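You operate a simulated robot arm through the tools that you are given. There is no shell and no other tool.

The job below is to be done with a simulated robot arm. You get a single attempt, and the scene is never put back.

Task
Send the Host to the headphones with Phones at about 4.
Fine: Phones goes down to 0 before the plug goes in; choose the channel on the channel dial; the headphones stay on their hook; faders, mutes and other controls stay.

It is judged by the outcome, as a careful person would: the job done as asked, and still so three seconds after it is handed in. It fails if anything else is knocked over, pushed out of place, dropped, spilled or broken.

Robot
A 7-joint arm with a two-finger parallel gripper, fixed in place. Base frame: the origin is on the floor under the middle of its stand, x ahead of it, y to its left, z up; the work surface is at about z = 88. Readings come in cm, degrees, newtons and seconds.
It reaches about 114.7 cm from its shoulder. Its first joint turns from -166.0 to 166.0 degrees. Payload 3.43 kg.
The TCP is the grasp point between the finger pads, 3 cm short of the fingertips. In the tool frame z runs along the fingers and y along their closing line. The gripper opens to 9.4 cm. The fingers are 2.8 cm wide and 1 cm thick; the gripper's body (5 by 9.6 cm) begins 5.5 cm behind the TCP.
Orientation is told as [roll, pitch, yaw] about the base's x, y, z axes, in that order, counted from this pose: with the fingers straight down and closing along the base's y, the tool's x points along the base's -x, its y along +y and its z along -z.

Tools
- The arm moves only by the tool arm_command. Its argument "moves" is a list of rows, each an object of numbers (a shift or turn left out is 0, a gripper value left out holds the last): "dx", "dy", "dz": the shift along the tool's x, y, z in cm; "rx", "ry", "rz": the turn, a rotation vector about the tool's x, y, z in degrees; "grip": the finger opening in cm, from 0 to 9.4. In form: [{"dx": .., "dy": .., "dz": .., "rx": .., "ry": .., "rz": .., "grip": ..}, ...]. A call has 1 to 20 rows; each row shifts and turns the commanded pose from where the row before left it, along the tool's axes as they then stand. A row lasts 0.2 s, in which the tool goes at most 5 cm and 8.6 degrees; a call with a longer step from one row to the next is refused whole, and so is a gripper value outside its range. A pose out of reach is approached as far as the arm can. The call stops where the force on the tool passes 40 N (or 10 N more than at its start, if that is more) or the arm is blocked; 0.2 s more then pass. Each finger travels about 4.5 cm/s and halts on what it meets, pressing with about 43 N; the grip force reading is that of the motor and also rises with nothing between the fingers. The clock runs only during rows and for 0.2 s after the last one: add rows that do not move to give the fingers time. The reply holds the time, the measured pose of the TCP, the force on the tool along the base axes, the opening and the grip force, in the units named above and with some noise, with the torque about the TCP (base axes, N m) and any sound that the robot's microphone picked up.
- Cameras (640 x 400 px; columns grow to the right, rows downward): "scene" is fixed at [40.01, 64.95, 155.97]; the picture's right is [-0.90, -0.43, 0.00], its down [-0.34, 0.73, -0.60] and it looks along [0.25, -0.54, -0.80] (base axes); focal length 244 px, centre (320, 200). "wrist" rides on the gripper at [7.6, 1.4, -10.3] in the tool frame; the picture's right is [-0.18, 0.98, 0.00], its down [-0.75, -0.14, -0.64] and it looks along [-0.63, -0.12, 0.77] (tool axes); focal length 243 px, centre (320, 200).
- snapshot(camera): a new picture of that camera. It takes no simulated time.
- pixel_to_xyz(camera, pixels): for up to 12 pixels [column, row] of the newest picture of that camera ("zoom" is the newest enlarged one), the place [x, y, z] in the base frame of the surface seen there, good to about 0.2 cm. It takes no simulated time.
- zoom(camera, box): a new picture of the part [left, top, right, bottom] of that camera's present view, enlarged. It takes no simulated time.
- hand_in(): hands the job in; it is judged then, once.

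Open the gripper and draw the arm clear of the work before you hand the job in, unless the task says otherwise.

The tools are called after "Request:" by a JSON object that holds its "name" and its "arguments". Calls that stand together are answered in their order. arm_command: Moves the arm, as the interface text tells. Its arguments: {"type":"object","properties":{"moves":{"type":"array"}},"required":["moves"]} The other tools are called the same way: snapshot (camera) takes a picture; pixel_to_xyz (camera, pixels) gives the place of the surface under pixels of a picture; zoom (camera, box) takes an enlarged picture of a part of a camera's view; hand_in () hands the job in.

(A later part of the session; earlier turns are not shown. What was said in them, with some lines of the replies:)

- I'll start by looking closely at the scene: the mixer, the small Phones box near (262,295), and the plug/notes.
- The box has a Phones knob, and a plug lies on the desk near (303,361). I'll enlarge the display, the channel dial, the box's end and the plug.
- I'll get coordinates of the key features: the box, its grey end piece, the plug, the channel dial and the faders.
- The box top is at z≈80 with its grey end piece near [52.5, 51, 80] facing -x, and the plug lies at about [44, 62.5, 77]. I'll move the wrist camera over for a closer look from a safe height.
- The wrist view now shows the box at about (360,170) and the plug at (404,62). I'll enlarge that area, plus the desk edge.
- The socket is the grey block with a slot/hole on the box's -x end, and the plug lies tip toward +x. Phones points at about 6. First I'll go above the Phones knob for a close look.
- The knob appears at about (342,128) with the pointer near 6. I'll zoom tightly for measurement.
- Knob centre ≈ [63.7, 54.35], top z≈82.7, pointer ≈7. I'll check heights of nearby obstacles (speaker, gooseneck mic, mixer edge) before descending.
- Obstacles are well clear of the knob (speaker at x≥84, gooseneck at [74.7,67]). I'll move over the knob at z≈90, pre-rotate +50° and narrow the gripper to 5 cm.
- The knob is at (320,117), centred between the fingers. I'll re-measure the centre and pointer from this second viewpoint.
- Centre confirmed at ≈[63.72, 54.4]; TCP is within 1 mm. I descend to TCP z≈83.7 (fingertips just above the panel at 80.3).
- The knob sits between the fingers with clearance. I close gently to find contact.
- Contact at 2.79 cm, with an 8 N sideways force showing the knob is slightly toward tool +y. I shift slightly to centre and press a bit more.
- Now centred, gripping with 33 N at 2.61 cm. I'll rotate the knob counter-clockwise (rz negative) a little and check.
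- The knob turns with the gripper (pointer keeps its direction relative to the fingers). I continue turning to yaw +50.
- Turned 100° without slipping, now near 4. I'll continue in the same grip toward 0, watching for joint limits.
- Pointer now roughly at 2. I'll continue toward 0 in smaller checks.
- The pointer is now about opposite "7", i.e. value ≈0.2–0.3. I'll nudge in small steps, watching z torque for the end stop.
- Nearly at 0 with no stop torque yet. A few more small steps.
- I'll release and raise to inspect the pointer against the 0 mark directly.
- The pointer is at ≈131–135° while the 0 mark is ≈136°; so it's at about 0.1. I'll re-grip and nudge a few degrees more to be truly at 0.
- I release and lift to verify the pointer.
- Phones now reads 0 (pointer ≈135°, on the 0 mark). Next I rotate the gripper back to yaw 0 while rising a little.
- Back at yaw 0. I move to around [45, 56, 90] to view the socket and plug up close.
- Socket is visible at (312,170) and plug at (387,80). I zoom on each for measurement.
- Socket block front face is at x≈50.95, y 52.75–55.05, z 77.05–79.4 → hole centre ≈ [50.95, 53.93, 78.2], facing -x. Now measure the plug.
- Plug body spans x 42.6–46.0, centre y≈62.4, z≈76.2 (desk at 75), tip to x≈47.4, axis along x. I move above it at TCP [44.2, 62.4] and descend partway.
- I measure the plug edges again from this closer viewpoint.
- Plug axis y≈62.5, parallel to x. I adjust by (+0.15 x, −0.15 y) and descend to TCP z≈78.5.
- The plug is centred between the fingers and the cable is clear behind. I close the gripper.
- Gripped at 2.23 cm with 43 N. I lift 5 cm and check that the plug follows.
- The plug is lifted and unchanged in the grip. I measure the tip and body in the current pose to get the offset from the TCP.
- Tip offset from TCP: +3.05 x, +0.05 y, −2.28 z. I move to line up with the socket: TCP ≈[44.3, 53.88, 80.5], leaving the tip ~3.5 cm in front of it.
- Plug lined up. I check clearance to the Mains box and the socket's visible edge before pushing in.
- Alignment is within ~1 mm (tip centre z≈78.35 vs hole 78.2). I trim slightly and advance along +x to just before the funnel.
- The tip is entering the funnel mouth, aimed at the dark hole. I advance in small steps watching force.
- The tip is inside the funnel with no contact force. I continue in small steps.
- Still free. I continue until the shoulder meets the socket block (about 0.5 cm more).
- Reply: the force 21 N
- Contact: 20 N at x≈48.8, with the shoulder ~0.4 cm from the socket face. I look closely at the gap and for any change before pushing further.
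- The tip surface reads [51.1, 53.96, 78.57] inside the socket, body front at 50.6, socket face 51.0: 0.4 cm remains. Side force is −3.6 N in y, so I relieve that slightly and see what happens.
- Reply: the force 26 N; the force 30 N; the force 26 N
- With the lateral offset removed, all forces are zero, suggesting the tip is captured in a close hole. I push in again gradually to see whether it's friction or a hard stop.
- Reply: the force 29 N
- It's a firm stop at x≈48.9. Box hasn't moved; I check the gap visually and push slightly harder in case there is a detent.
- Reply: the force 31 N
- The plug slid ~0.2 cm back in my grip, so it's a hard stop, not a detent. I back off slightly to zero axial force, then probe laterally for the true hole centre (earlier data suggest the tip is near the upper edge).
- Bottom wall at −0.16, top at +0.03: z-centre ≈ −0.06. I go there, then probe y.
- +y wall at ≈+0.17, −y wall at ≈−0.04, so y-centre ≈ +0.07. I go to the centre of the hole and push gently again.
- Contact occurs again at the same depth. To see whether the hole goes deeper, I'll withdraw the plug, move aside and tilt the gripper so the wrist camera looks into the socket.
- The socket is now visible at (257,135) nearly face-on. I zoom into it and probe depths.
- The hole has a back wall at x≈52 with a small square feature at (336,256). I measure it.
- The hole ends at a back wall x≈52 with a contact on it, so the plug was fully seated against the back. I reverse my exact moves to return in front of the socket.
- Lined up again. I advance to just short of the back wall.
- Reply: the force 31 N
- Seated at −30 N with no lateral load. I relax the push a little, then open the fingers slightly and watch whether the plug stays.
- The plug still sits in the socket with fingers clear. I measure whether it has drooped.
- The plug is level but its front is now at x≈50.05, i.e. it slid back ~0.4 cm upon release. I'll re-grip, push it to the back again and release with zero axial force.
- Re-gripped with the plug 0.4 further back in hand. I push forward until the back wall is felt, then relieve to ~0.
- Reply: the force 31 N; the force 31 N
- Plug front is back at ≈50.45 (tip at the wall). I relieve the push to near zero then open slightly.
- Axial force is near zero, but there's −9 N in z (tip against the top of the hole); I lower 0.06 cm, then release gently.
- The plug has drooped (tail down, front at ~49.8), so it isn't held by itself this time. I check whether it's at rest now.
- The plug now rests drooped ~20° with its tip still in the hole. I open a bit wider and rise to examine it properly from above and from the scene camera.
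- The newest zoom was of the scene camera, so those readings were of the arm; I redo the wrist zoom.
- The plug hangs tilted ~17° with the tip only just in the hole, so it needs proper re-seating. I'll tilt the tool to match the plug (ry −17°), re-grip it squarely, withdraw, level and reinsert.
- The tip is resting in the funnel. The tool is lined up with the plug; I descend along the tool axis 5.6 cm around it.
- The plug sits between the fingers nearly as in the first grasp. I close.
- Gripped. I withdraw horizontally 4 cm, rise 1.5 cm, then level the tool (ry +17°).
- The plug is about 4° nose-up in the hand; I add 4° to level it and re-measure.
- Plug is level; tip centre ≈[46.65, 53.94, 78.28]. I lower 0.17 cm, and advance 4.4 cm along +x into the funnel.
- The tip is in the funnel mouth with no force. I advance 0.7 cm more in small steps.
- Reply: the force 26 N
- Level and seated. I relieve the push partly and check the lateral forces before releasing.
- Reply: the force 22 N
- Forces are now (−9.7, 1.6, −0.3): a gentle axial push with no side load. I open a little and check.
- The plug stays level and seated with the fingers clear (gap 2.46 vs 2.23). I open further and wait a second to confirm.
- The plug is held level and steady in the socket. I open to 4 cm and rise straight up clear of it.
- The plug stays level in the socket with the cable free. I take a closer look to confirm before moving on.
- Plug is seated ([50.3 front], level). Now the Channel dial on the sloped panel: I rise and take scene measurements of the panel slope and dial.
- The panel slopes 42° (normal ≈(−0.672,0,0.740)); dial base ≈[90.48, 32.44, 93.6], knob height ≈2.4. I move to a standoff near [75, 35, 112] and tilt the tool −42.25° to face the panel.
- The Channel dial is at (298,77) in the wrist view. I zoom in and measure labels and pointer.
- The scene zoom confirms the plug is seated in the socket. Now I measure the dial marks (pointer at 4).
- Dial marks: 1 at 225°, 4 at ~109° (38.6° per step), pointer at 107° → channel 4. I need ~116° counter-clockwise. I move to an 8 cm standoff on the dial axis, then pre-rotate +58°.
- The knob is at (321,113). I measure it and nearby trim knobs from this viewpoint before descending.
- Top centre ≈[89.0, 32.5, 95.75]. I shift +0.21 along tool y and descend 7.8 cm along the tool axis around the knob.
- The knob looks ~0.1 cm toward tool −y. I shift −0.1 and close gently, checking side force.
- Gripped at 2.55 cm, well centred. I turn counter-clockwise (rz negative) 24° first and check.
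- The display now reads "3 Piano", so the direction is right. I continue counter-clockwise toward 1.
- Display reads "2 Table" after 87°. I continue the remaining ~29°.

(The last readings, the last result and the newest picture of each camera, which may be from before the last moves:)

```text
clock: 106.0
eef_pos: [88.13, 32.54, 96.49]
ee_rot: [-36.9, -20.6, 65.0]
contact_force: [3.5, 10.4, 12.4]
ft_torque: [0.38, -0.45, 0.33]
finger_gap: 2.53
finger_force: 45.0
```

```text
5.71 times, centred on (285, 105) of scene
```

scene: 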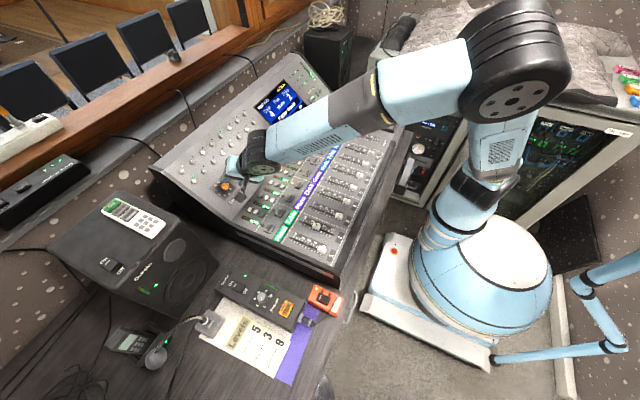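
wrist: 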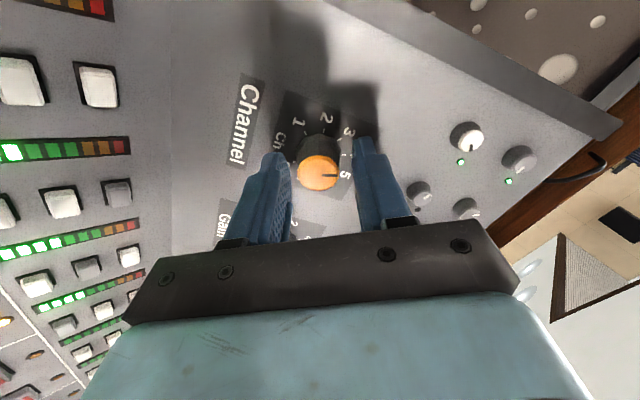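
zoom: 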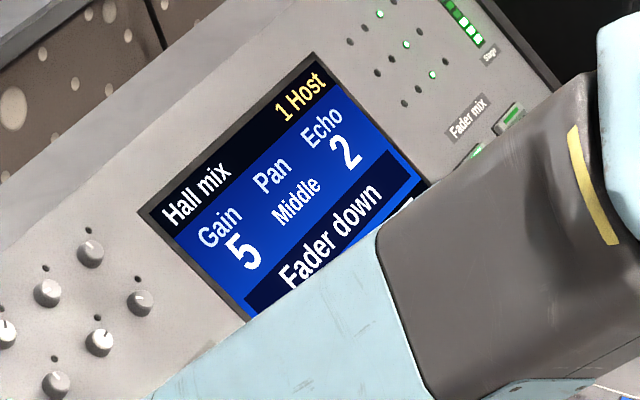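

Display reads "1 Host". I release and back straight off along the tool axis.

Request:
{"name": "arm_command", "arguments": {"moves": [{"grip": 4.0}, {}, {}, {"dz": -2}, {"dz": -3}, {"dz": -4}, {}]}}

Request:
{"name": "snapshot", "arguments": {"camera": "wrist"}}

Request:
{"name": "zoom", "arguments": {"camera": "wrist", "box": [280, 60, 370, 140]}}

Request:
{"name": "zoom", "arguments": {"camera": "scene", "box": [245, 70, 325, 140]}}

```text
clock: 107.6
eef_pos: [82.2, 32.38, 103.22]
ee_rot: [-36.8, -20.5, 64.9]
contact_force: [0.2, 0.0, 0.2]
ft_torque: [0.0, -0.02, 0.0]
finger_gap: 3.97
finger_force: 0.0
```

```text
taken
```

wrist: 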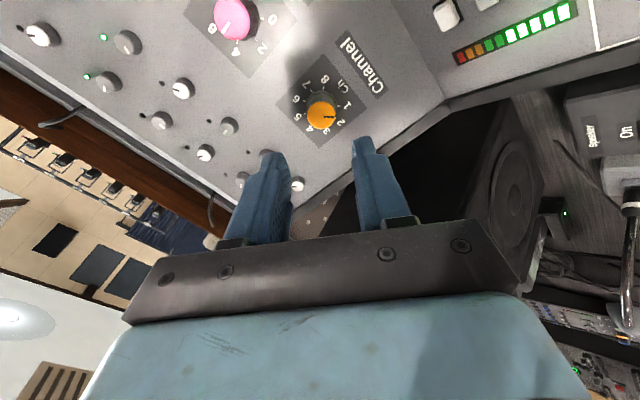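

```text
5.00 times, centred on (325, 100) of wrist
```

zoom: 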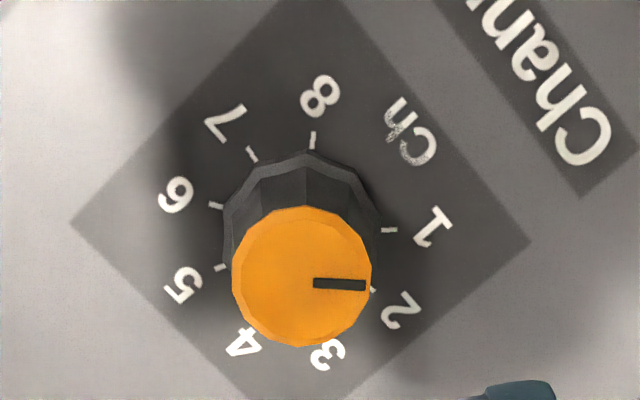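

```text
5.71 times, centred on (285, 105) of scene
```

zoom: 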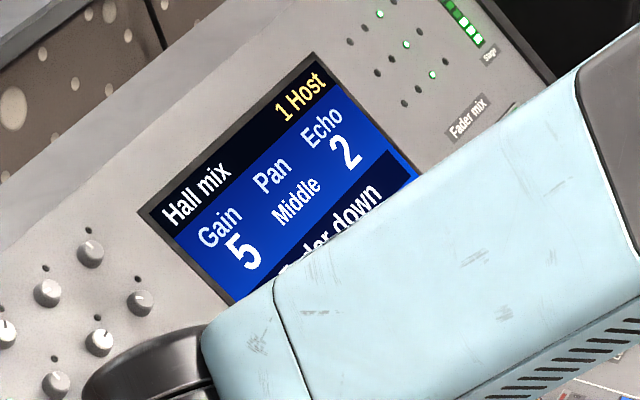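

Display stays "1 Host". I measure the pointer to verify it's properly on the 1 mark.

Request:
{"name": "zoom", "arguments": {"camera": "wrist", "box": [280, 60, 370, 140]}}

Request:
{"name": "pixel_to_xyz", "arguments": {"camera": "zoom", "pixels": [[302, 278], [318, 283], [363, 285], [240, 278], [365, 278], [389, 230], [312, 140], [373, 290], [302, 215], [302, 340]]}}

```text
5.00 times, centred on (325, 100) of wrist
```

zoom: 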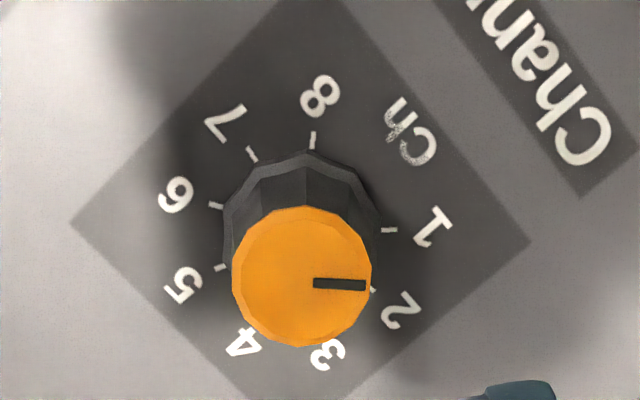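

```text
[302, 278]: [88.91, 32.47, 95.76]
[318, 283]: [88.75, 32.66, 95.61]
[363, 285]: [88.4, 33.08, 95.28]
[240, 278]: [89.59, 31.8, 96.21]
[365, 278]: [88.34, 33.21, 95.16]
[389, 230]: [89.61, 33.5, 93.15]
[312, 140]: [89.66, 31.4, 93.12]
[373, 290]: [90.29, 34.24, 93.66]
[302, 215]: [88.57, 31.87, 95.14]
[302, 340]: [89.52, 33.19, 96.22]
```

The pointer is at ~229–232° against the 1 mark at ~226°, so channel 1 is set. Now I retreat, un-tilt to vertical (keeping −58° yaw turn), ready for the Phones knob.

Request:
{"name": "arm_command", "arguments": {"moves": [{"dz": -3}, {"dz": -3}, {"rx": -7.04, "ry": 4.4}, {"rx": -7.04, "ry": 4.4}, {"rx": -7.04, "ry": 4.4}, {"rx": -7.04, "ry": 4.4}, {"rx": -7.04, "ry": 4.4}, {}]}}

```text
clock: 109.4
eef_pos: [78.24, 32.61, 107.7]
ee_rot: [0.1, 0.1, 58.0]
contact_force: [-0.5, -0.2, -0.4]
ft_torque: [0.01, -0.03, -0.01]
finger_gap: 3.99
finger_force: 0.0
```

Vertical at yaw 58. I travel at z≈107 to above the Phones knob [63.75, 54.4], then down to z≈93.

Request:
{"name": "arm_command", "arguments": {"moves": [{"dx": -1.8, "dy": 3.975}, {"dx": -1.8, "dy": 3.975}, {"dx": -1.8, "dy": 3.975}, {"dx": -1.8, "dy": 3.975}, {"dx": -1.8, "dy": 3.975}, {"dx": -1.8, "dy": 3.975}, {"dz": 4}, {"dz": 4}, {"dz": 4}, {"dz": 2}, {"grip": 4.6}, {}]}}

Request:
{"name": "snapshot", "arguments": {"camera": "wrist"}}

Request:
{"name": "zoom", "arguments": {"camera": "wrist", "box": [280, 70, 370, 150]}}

```text
clock: 112.0
eef_pos: [63.81, 54.25, 93.8]
ee_rot: [0.0, 0.0, 58.1]
contact_force: [0.5, 0.3, 0.4]
ft_torque: [0.02, 0.02, -0.02]
finger_gap: 4.61
finger_force: 0.0
```

```text
taken
```

wrist: 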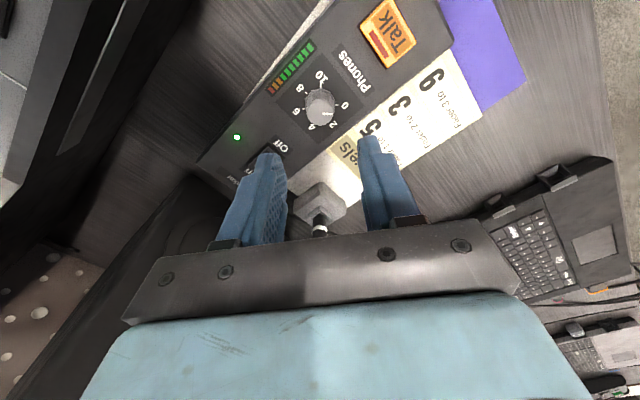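

```text
5.00 times, centred on (325, 110) of wrist
```

zoom: 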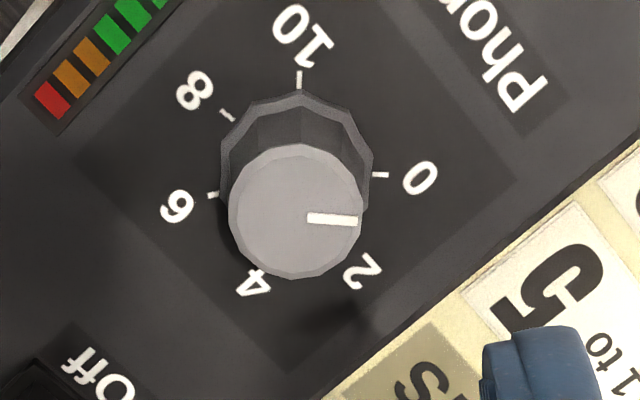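

Pointer still at 0. I re-measure the knob centre for the grip.

Request:
{"name": "pixel_to_xyz", "arguments": {"camera": "zoom", "pixels": [[296, 212], [235, 212], [357, 208], [296, 150], [296, 272], [310, 217], [355, 221], [382, 175], [299, 80], [227, 115]]}}

```text
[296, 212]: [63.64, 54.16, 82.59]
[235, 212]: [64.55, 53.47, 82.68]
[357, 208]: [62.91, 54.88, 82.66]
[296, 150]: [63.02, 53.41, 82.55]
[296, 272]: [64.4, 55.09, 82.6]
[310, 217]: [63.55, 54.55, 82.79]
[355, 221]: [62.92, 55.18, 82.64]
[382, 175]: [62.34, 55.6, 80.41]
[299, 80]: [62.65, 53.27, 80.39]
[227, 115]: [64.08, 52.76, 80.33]
```

Centre ≈[63.74, 54.33]. I descend to TCP z≈83.75.

Request:
{"name": "arm_command", "arguments": {"moves": [{"dx": -0.03, "dy": 0.06, "dz": 3}, {"dz": 3}, {"dz": 2}, {"dz": 1.2}, {"dz": 0.85}, {}]}}

Request:
{"name": "zoom", "arguments": {"camera": "wrist", "box": [250, 100, 390, 230]}}

```text
clock: 113.4
eef_pos: [63.64, 54.26, 83.7]
ee_rot: [0.1, -0.1, 58.0]
contact_force: [1.1, 0.4, 0.5]
ft_torque: [0.02, -0.01, -0.02]
finger_gap: 4.58
finger_force: 0.0
```

```text
3.08 times, centred on (320, 165) of wrist
```

zoom: 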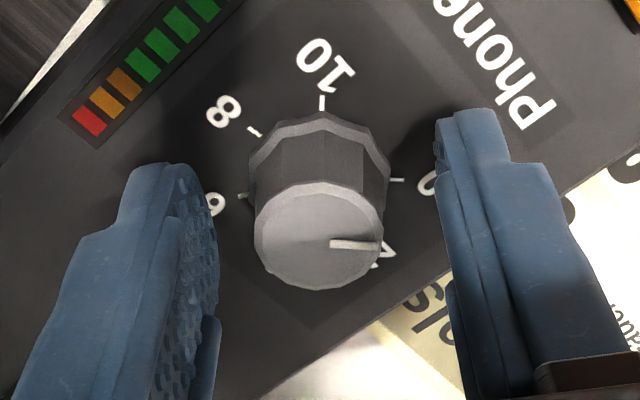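

The knob again looks slightly toward tool −y; I shift −0.1 as before and close gently.

Request:
{"name": "arm_command", "arguments": {"moves": [{"dy": -0.1, "grip": 3.5}, {}, {"grip": 2.9}, {}, {"grip": 2.65}, {}, {}]}}

```text
clock: 115.0
eef_pos: [63.74, 54.22, 83.57]
ee_rot: [0.0, 0.0, 58.0]
contact_force: [0.2, -0.1, -0.2]
ft_torque: [0.03, 0.0, 0.03]
finger_gap: 2.68
finger_force: 0.4
```

Request:
{"name": "arm_command", "arguments": {"moves": [{"grip": 2.5}, {}, {"grip": 2.35}, {}, {}]}}

```text
clock: 116.2
eef_pos: [63.66, 54.24, 83.65]
ee_rot: [0.0, 0.0, 58.0]
contact_force: [-4.6, 3.1, -1.0]
ft_torque: [0.16, 0.12, 0.02]
finger_gap: 2.51
finger_force: 45.2
```

Gripped at 2.51 cm with a small side force. I turn clockwise (rz +) 54° first.

Request:
{"name": "arm_command", "arguments": {"moves": [{"rz": 6}, {"rz": 6}, {"rz": 6}, {"rz": 6}, {"rz": 6}, {"rz": 6}, {"rz": 6}, {"rz": 6}, {"rz": 6}, {}]}}

Request:
{"name": "zoom", "arguments": {"camera": "wrist", "box": [250, 100, 390, 230]}}

Request:
{"name": "zoom", "arguments": {"camera": "scene", "box": [210, 260, 330, 335]}}

```text
clock: 118.4
eef_pos: [63.65, 54.31, 83.75]
ee_rot: [0.0, 0.1, 4.0]
contact_force: [-15.3, 14.5, -8.1]
ft_torque: [0.45, 0.65, 0.01]
finger_gap: 2.53
finger_force: 45.0
```

```text
3.08 times, centred on (320, 165) of wrist
```

zoom: 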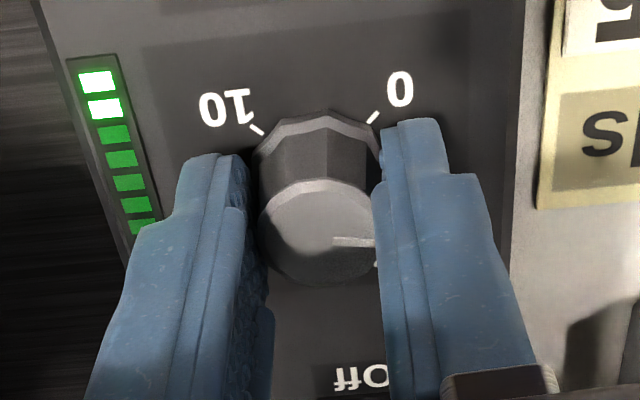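

```text
5.33 times, centred on (270, 298) of scene
```

zoom: 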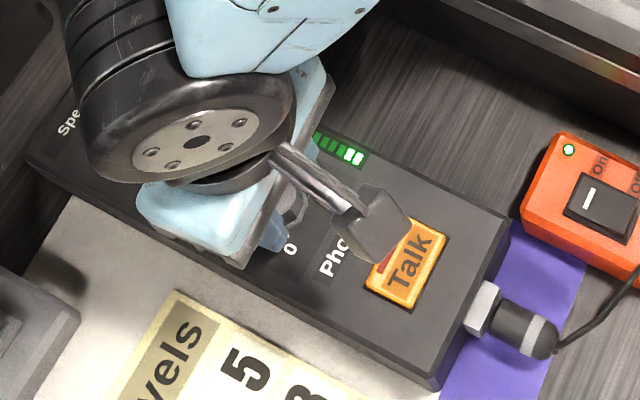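

The headphone meter now lights two segments – the signal is reaching the headphones. Side force has risen to 21 N toward (−x,+y), so I shift the tool slightly that way to relieve it.

Request:
{"name": "arm_command", "arguments": {"moves": [{"dx": 0.06, "dy": 0.06}, {"dx": 0.04, "dy": 0.04}, {}]}}

```text
clock: 119.2
eef_pos: [63.73, 54.34, 83.73]
ee_rot: [0.1, 0.0, 4.0]
contact_force: [-10.1, 10.2, -5.7]
ft_torque: [0.19, 1.2, -0.01]
finger_gap: 2.55
finger_force: 44.5
```

Request:
{"name": "arm_command", "arguments": {"moves": [{"rz": 6, "dx": 0.03, "dy": 0.03}, {"rz": 6}, {"rz": 6}, {"rz": 6}, {}]}}

Request:
{"name": "arm_command", "arguments": {"moves": [{"rz": 6}, {"rz": 6}, {"rz": 6}, {"rz": 6}, {}]}}

Request:
{"name": "zoom", "arguments": {"camera": "wrist", "box": [250, 100, 390, 230]}}

```text
clock: 120.4
eef_pos: [63.78, 54.49, 83.59]
ee_rot: [0.1, 0.1, -20.1]
contact_force: [-3.0, 13.4, -5.4]
ft_torque: [0.07, -0.76, -0.01]
finger_gap: 2.57
finger_force: 44.9
```

```text
clock: 121.6
eef_pos: [63.71, 54.37, 83.72]
ee_rot: [0.0, 0.0, -44.0]
contact_force: [6.1, 22.3, 2.1]
ft_torque: [0.65, -0.25, -0.03]
finger_gap: 2.56
finger_force: 45.4
```

```text
3.08 times, centred on (320, 165) of wrist
```

zoom: 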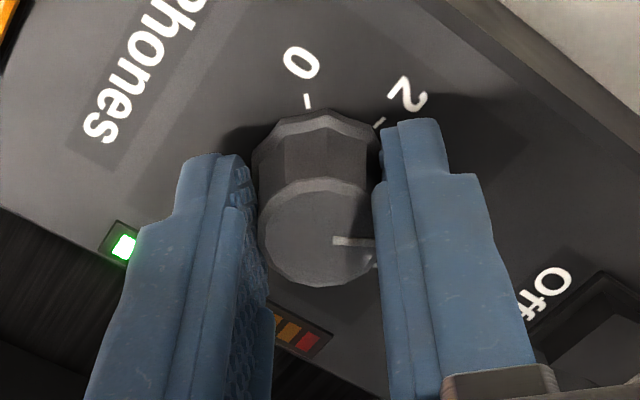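

102° turned so far; I relieve the +y side force and turn the last 6°.

Request:
{"name": "arm_command", "arguments": {"moves": [{"dx": 0.055, "dy": 0.085}, {"rz": 3}, {"rz": 3}, {}]}}

Request:
{"name": "arm_command", "arguments": {"moves": [{"grip": 2.8}, {"grip": 4.2}, {}, {"dz": -3}, {"dz": -4}, {}]}}

Request:
{"name": "snapshot", "arguments": {"camera": "wrist"}}

Request:
{"name": "zoom", "arguments": {"camera": "wrist", "box": [275, 75, 365, 155]}}

```text
clock: 122.6
eef_pos: [63.75, 54.45, 83.71]
ee_rot: [0.0, 0.0, -50.2]
contact_force: [7.0, 9.4, 8.7]
ft_torque: [0.19, -0.23, 0.02]
finger_gap: 2.55
finger_force: 44.4
```

```text
clock: 124.0
eef_pos: [63.78, 54.56, 90.72]
ee_rot: [0.0, 0.0, -50.0]
contact_force: [0.2, 0.5, 0.1]
ft_torque: [-0.01, 0.03, 0.0]
finger_gap: 4.21
finger_force: 0.1
```

```text
taken
```

wrist: 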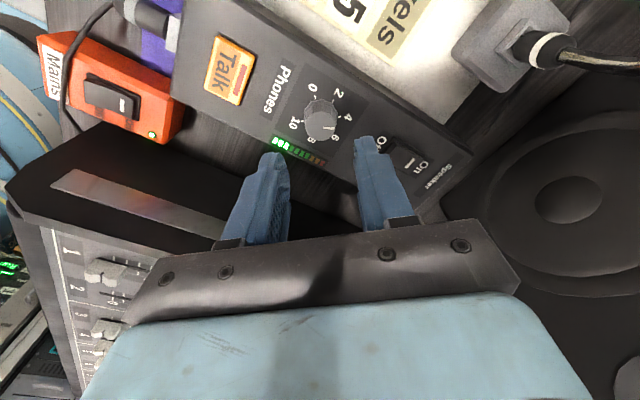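

```text
5.00 times, centred on (320, 115) of wrist
```

zoom: 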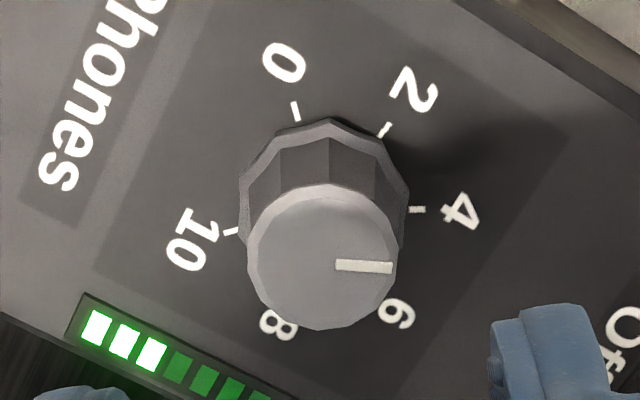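

Three meter segments are lit. I measure the pointer against the marks.

Request:
{"name": "pixel_to_xyz", "arguments": {"camera": "zoom", "pixels": [[338, 265], [390, 267], [365, 266], [322, 258], [252, 258], [394, 255], [322, 190], [322, 325], [417, 209], [295, 112], [385, 130], [232, 232]]}}

Request:
{"name": "zoom", "arguments": {"camera": "scene", "box": [210, 260, 330, 335]}}

```text
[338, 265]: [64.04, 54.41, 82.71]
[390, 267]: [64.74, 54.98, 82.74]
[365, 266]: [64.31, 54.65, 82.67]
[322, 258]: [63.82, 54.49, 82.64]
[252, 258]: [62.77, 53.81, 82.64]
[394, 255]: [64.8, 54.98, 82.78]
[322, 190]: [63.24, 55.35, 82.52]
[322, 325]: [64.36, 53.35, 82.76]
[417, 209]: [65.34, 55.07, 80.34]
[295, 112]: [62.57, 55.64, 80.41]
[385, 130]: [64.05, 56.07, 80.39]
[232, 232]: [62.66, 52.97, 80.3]
```

```text
5.33 times, centred on (270, 298) of scene
```

zoom: 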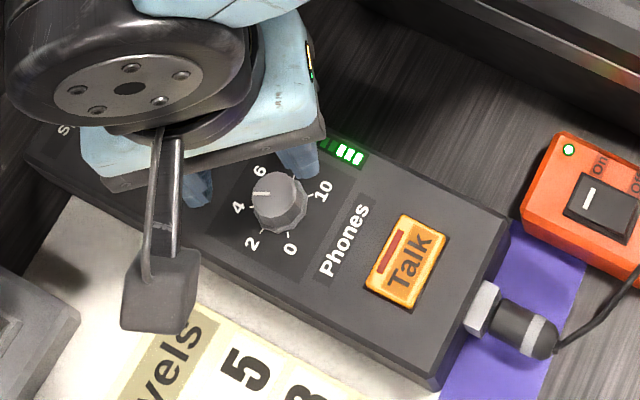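

Request:
{"name": "zoom", "arguments": {"camera": "scene", "box": [250, 285, 280, 310]}}

Request:
{"name": "zoom", "arguments": {"camera": "wrist", "box": [295, 90, 350, 145]}}

```text
16.00 times, centred on (265, 298) of scene
```

zoom: 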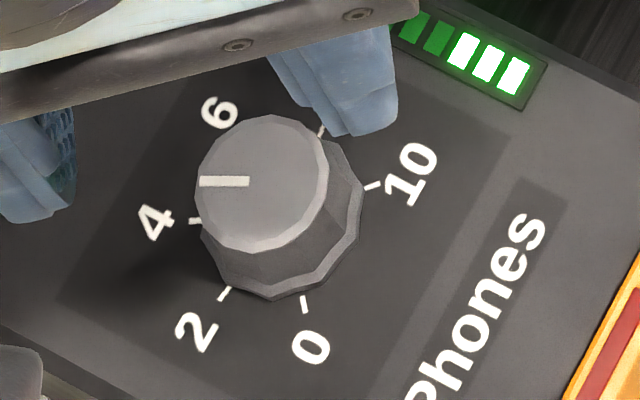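

```text
7.27 times, centred on (322, 118) of wrist
```

zoom: 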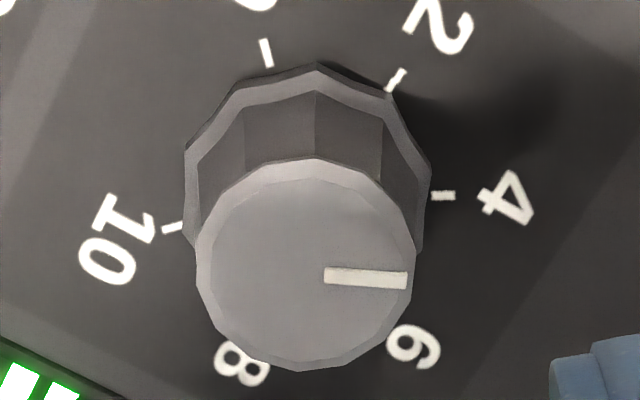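

A ray-plane calculation gives the pointer at ≈25.5° vs the 4 mark at 27.3° → Phones ≈ 4.05. I raise the arm and return it toward its starting place, clear of the work.

Request:
{"name": "arm_command", "arguments": {"moves": [{"dz": -4}, {"dz": -4}, {"dz": -4}, {"dz": -4}, {"dz": -4}, {"dz": -4}, {"dz": -4, "rz": -8.3}, {"dz": -4, "rz": -8.3}, {"rz": -8.3}, {"rz": -8.3}, {"rz": -8.3}, {"rz": -8.5}, {}]}}

Request:
{"name": "arm_command", "arguments": {"moves": [{"dx": 1.0, "dy": -4.2}, {"dx": 1.0, "dy": -4.2}, {"dx": 1.0, "dy": -4.2}, {"dx": 1.0, "dy": -4.2}, {"dx": 1.0, "dy": -4.2}, {"dx": 1.0, "dy": -4.2}, {"dx": 1.0, "dy": -4.2}, {"dx": 1.0, "dy": -4.2}, {"dx": 1.0, "dy": -4.2, "grip": 9.0}, {}, {}, {}]}}

Request:
{"name": "snapshot", "arguments": {"camera": "scene"}}

Request:
{"name": "zoom", "arguments": {"camera": "scene", "box": [210, 260, 350, 370]}}

Request:
{"name": "zoom", "arguments": {"camera": "scene", "box": [245, 70, 325, 140]}}

Request:
{"name": "zoom", "arguments": {"camera": "scene", "box": [190, 130, 330, 260]}}

```text
clock: 126.8
eef_pos: [63.79, 54.46, 122.66]
ee_rot: [0.0, 0.0, 0.1]
contact_force: [0.0, 0.8, -0.3]
ft_torque: [0.01, -0.02, -0.02]
finger_gap: 4.18
finger_force: 0.0
```

```text
clock: 129.4
eef_pos: [54.61, 16.73, 122.61]
ee_rot: [0.0, 0.0, 0.0]
contact_force: [0.8, 0.6, -0.6]
ft_torque: [-0.03, 0.02, 0.02]
finger_gap: 8.98
finger_force: 0.1
```

```text
taken
```

scene: 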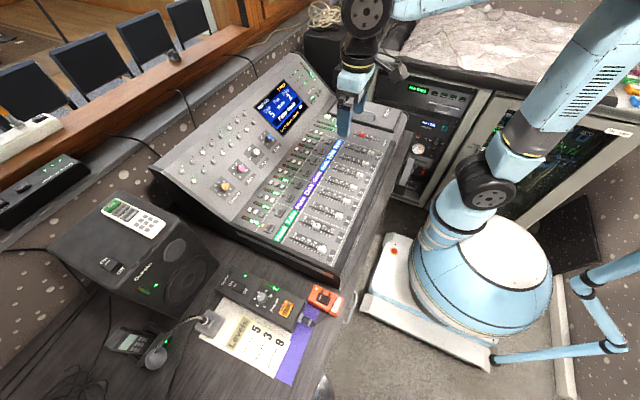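

```text
3.64 times, centred on (280, 315) of scene
```

zoom: 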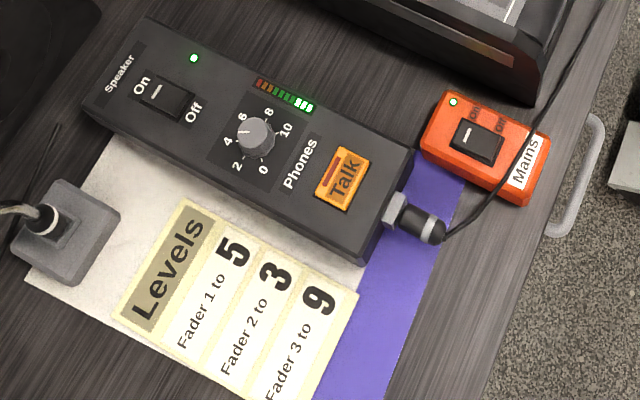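

```text
5.71 times, centred on (285, 105) of scene
```

zoom: 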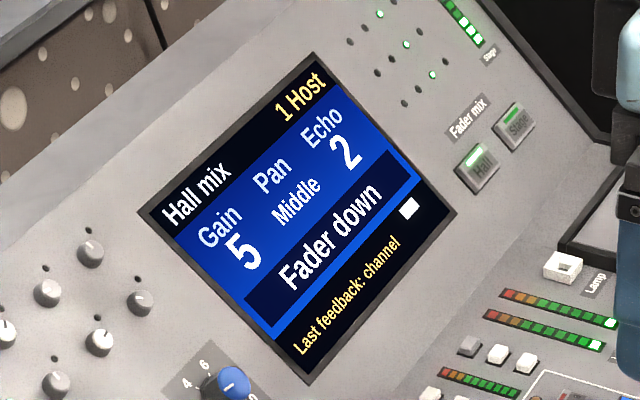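

```text
3.08 times, centred on (260, 195) of scene
```

zoom: 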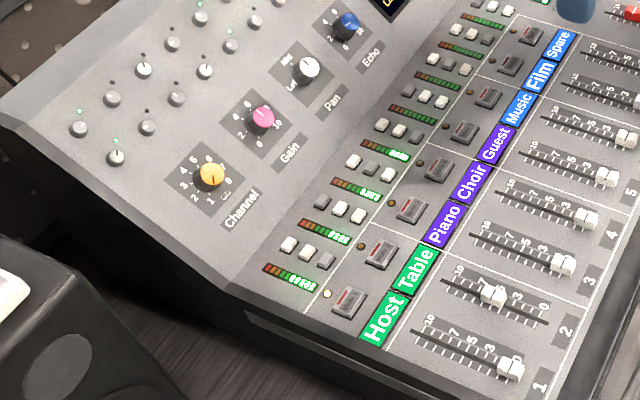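

Everything reads right: "1 Host", Phones at 4, plug seated, meter lit. I check the headphones/hook area and compare with the initial view, and let a little time pass.

Request:
{"name": "arm_command", "arguments": {"moves": [{}, {}, {}, {}, {}, {}, {}, {}, {}, {}]}}

Request:
{"name": "zoom", "arguments": {"camera": "scene", "box": [380, 70, 500, 190]}}

Request:
{"name": "zoom", "arguments": {"camera": "scene", "box": [270, 270, 350, 340]}}

Request:
{"name": "zoom", "arguments": {"camera": "scene", "box": [250, 285, 280, 310]}}

Request:
{"name": "zoom", "arguments": {"camera": "scene", "box": [0, 190, 200, 390]}}

```text
clock: 131.6
eef_pos: [54.64, 16.58, 122.72]
ee_rot: [0.0, 0.1, 0.0]
contact_force: [0.0, 0.7, 0.4]
ft_torque: [-0.02, 0.02, -0.01]
finger_gap: 9.02
finger_force: 0.1
```

```text
3.33 times, centred on (440, 130) of scene
```

zoom: 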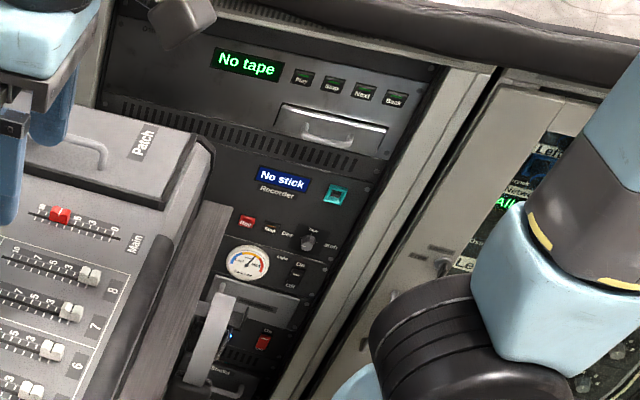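

```text
5.71 times, centred on (310, 305) of scene
```

zoom: 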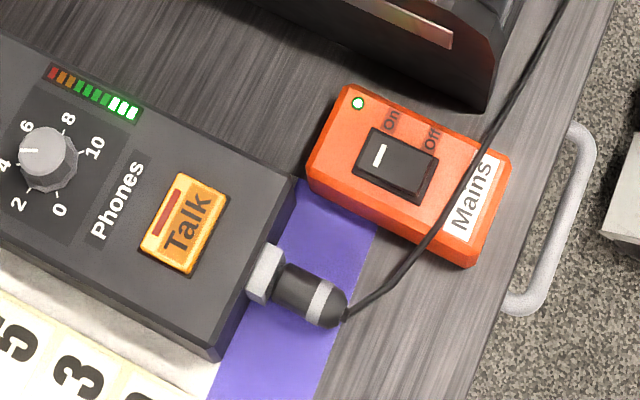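

```text
16.00 times, centred on (265, 298) of scene
```

zoom: 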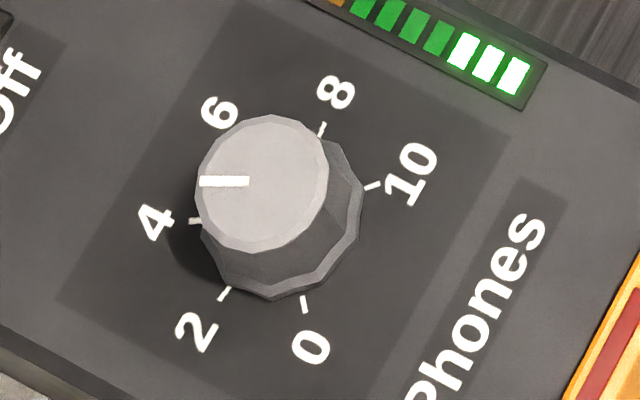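

```text
2.00 times, centred on (100, 290) of scene
```

zoom: 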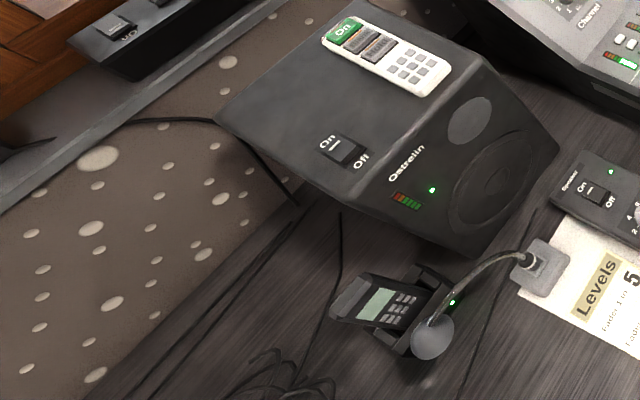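

All is steady: the plug is seated, Phones is at about 4, the display shows "1 Host", and the headphones, faders, mutes and other controls look unchanged. The arm is clear with the gripper open, so I hand in.

Request:
{"name": "hand_in", "arguments": {}}

```text
The job is handed in.
```

The Host is now going to the headphones, with Phones set at about 4, and the job is handed in.

- **Phones:** I turned it down to 0 before the plug went in, then up to about 4 afterwards. The headphone meter shows three lit segments.
- **Plug:** The headphone plug is in the Phones socket and stayed level and steady after I let go. On an earlier try it sagged and slid partly out when released, so I took it out and reseated it. The headphone cable now runs across one end of the orange Mains box; the switch is untouched and still on.
- **Channel:** I turned the channel dial from 4 (Choir) to 1, and the display reads "1 Host".
- **Everything else:** In the final pictures the headphones look to be where they were, and the faders, mutes and other controls look unchanged. The arm is clear of the desk with the gripper open.
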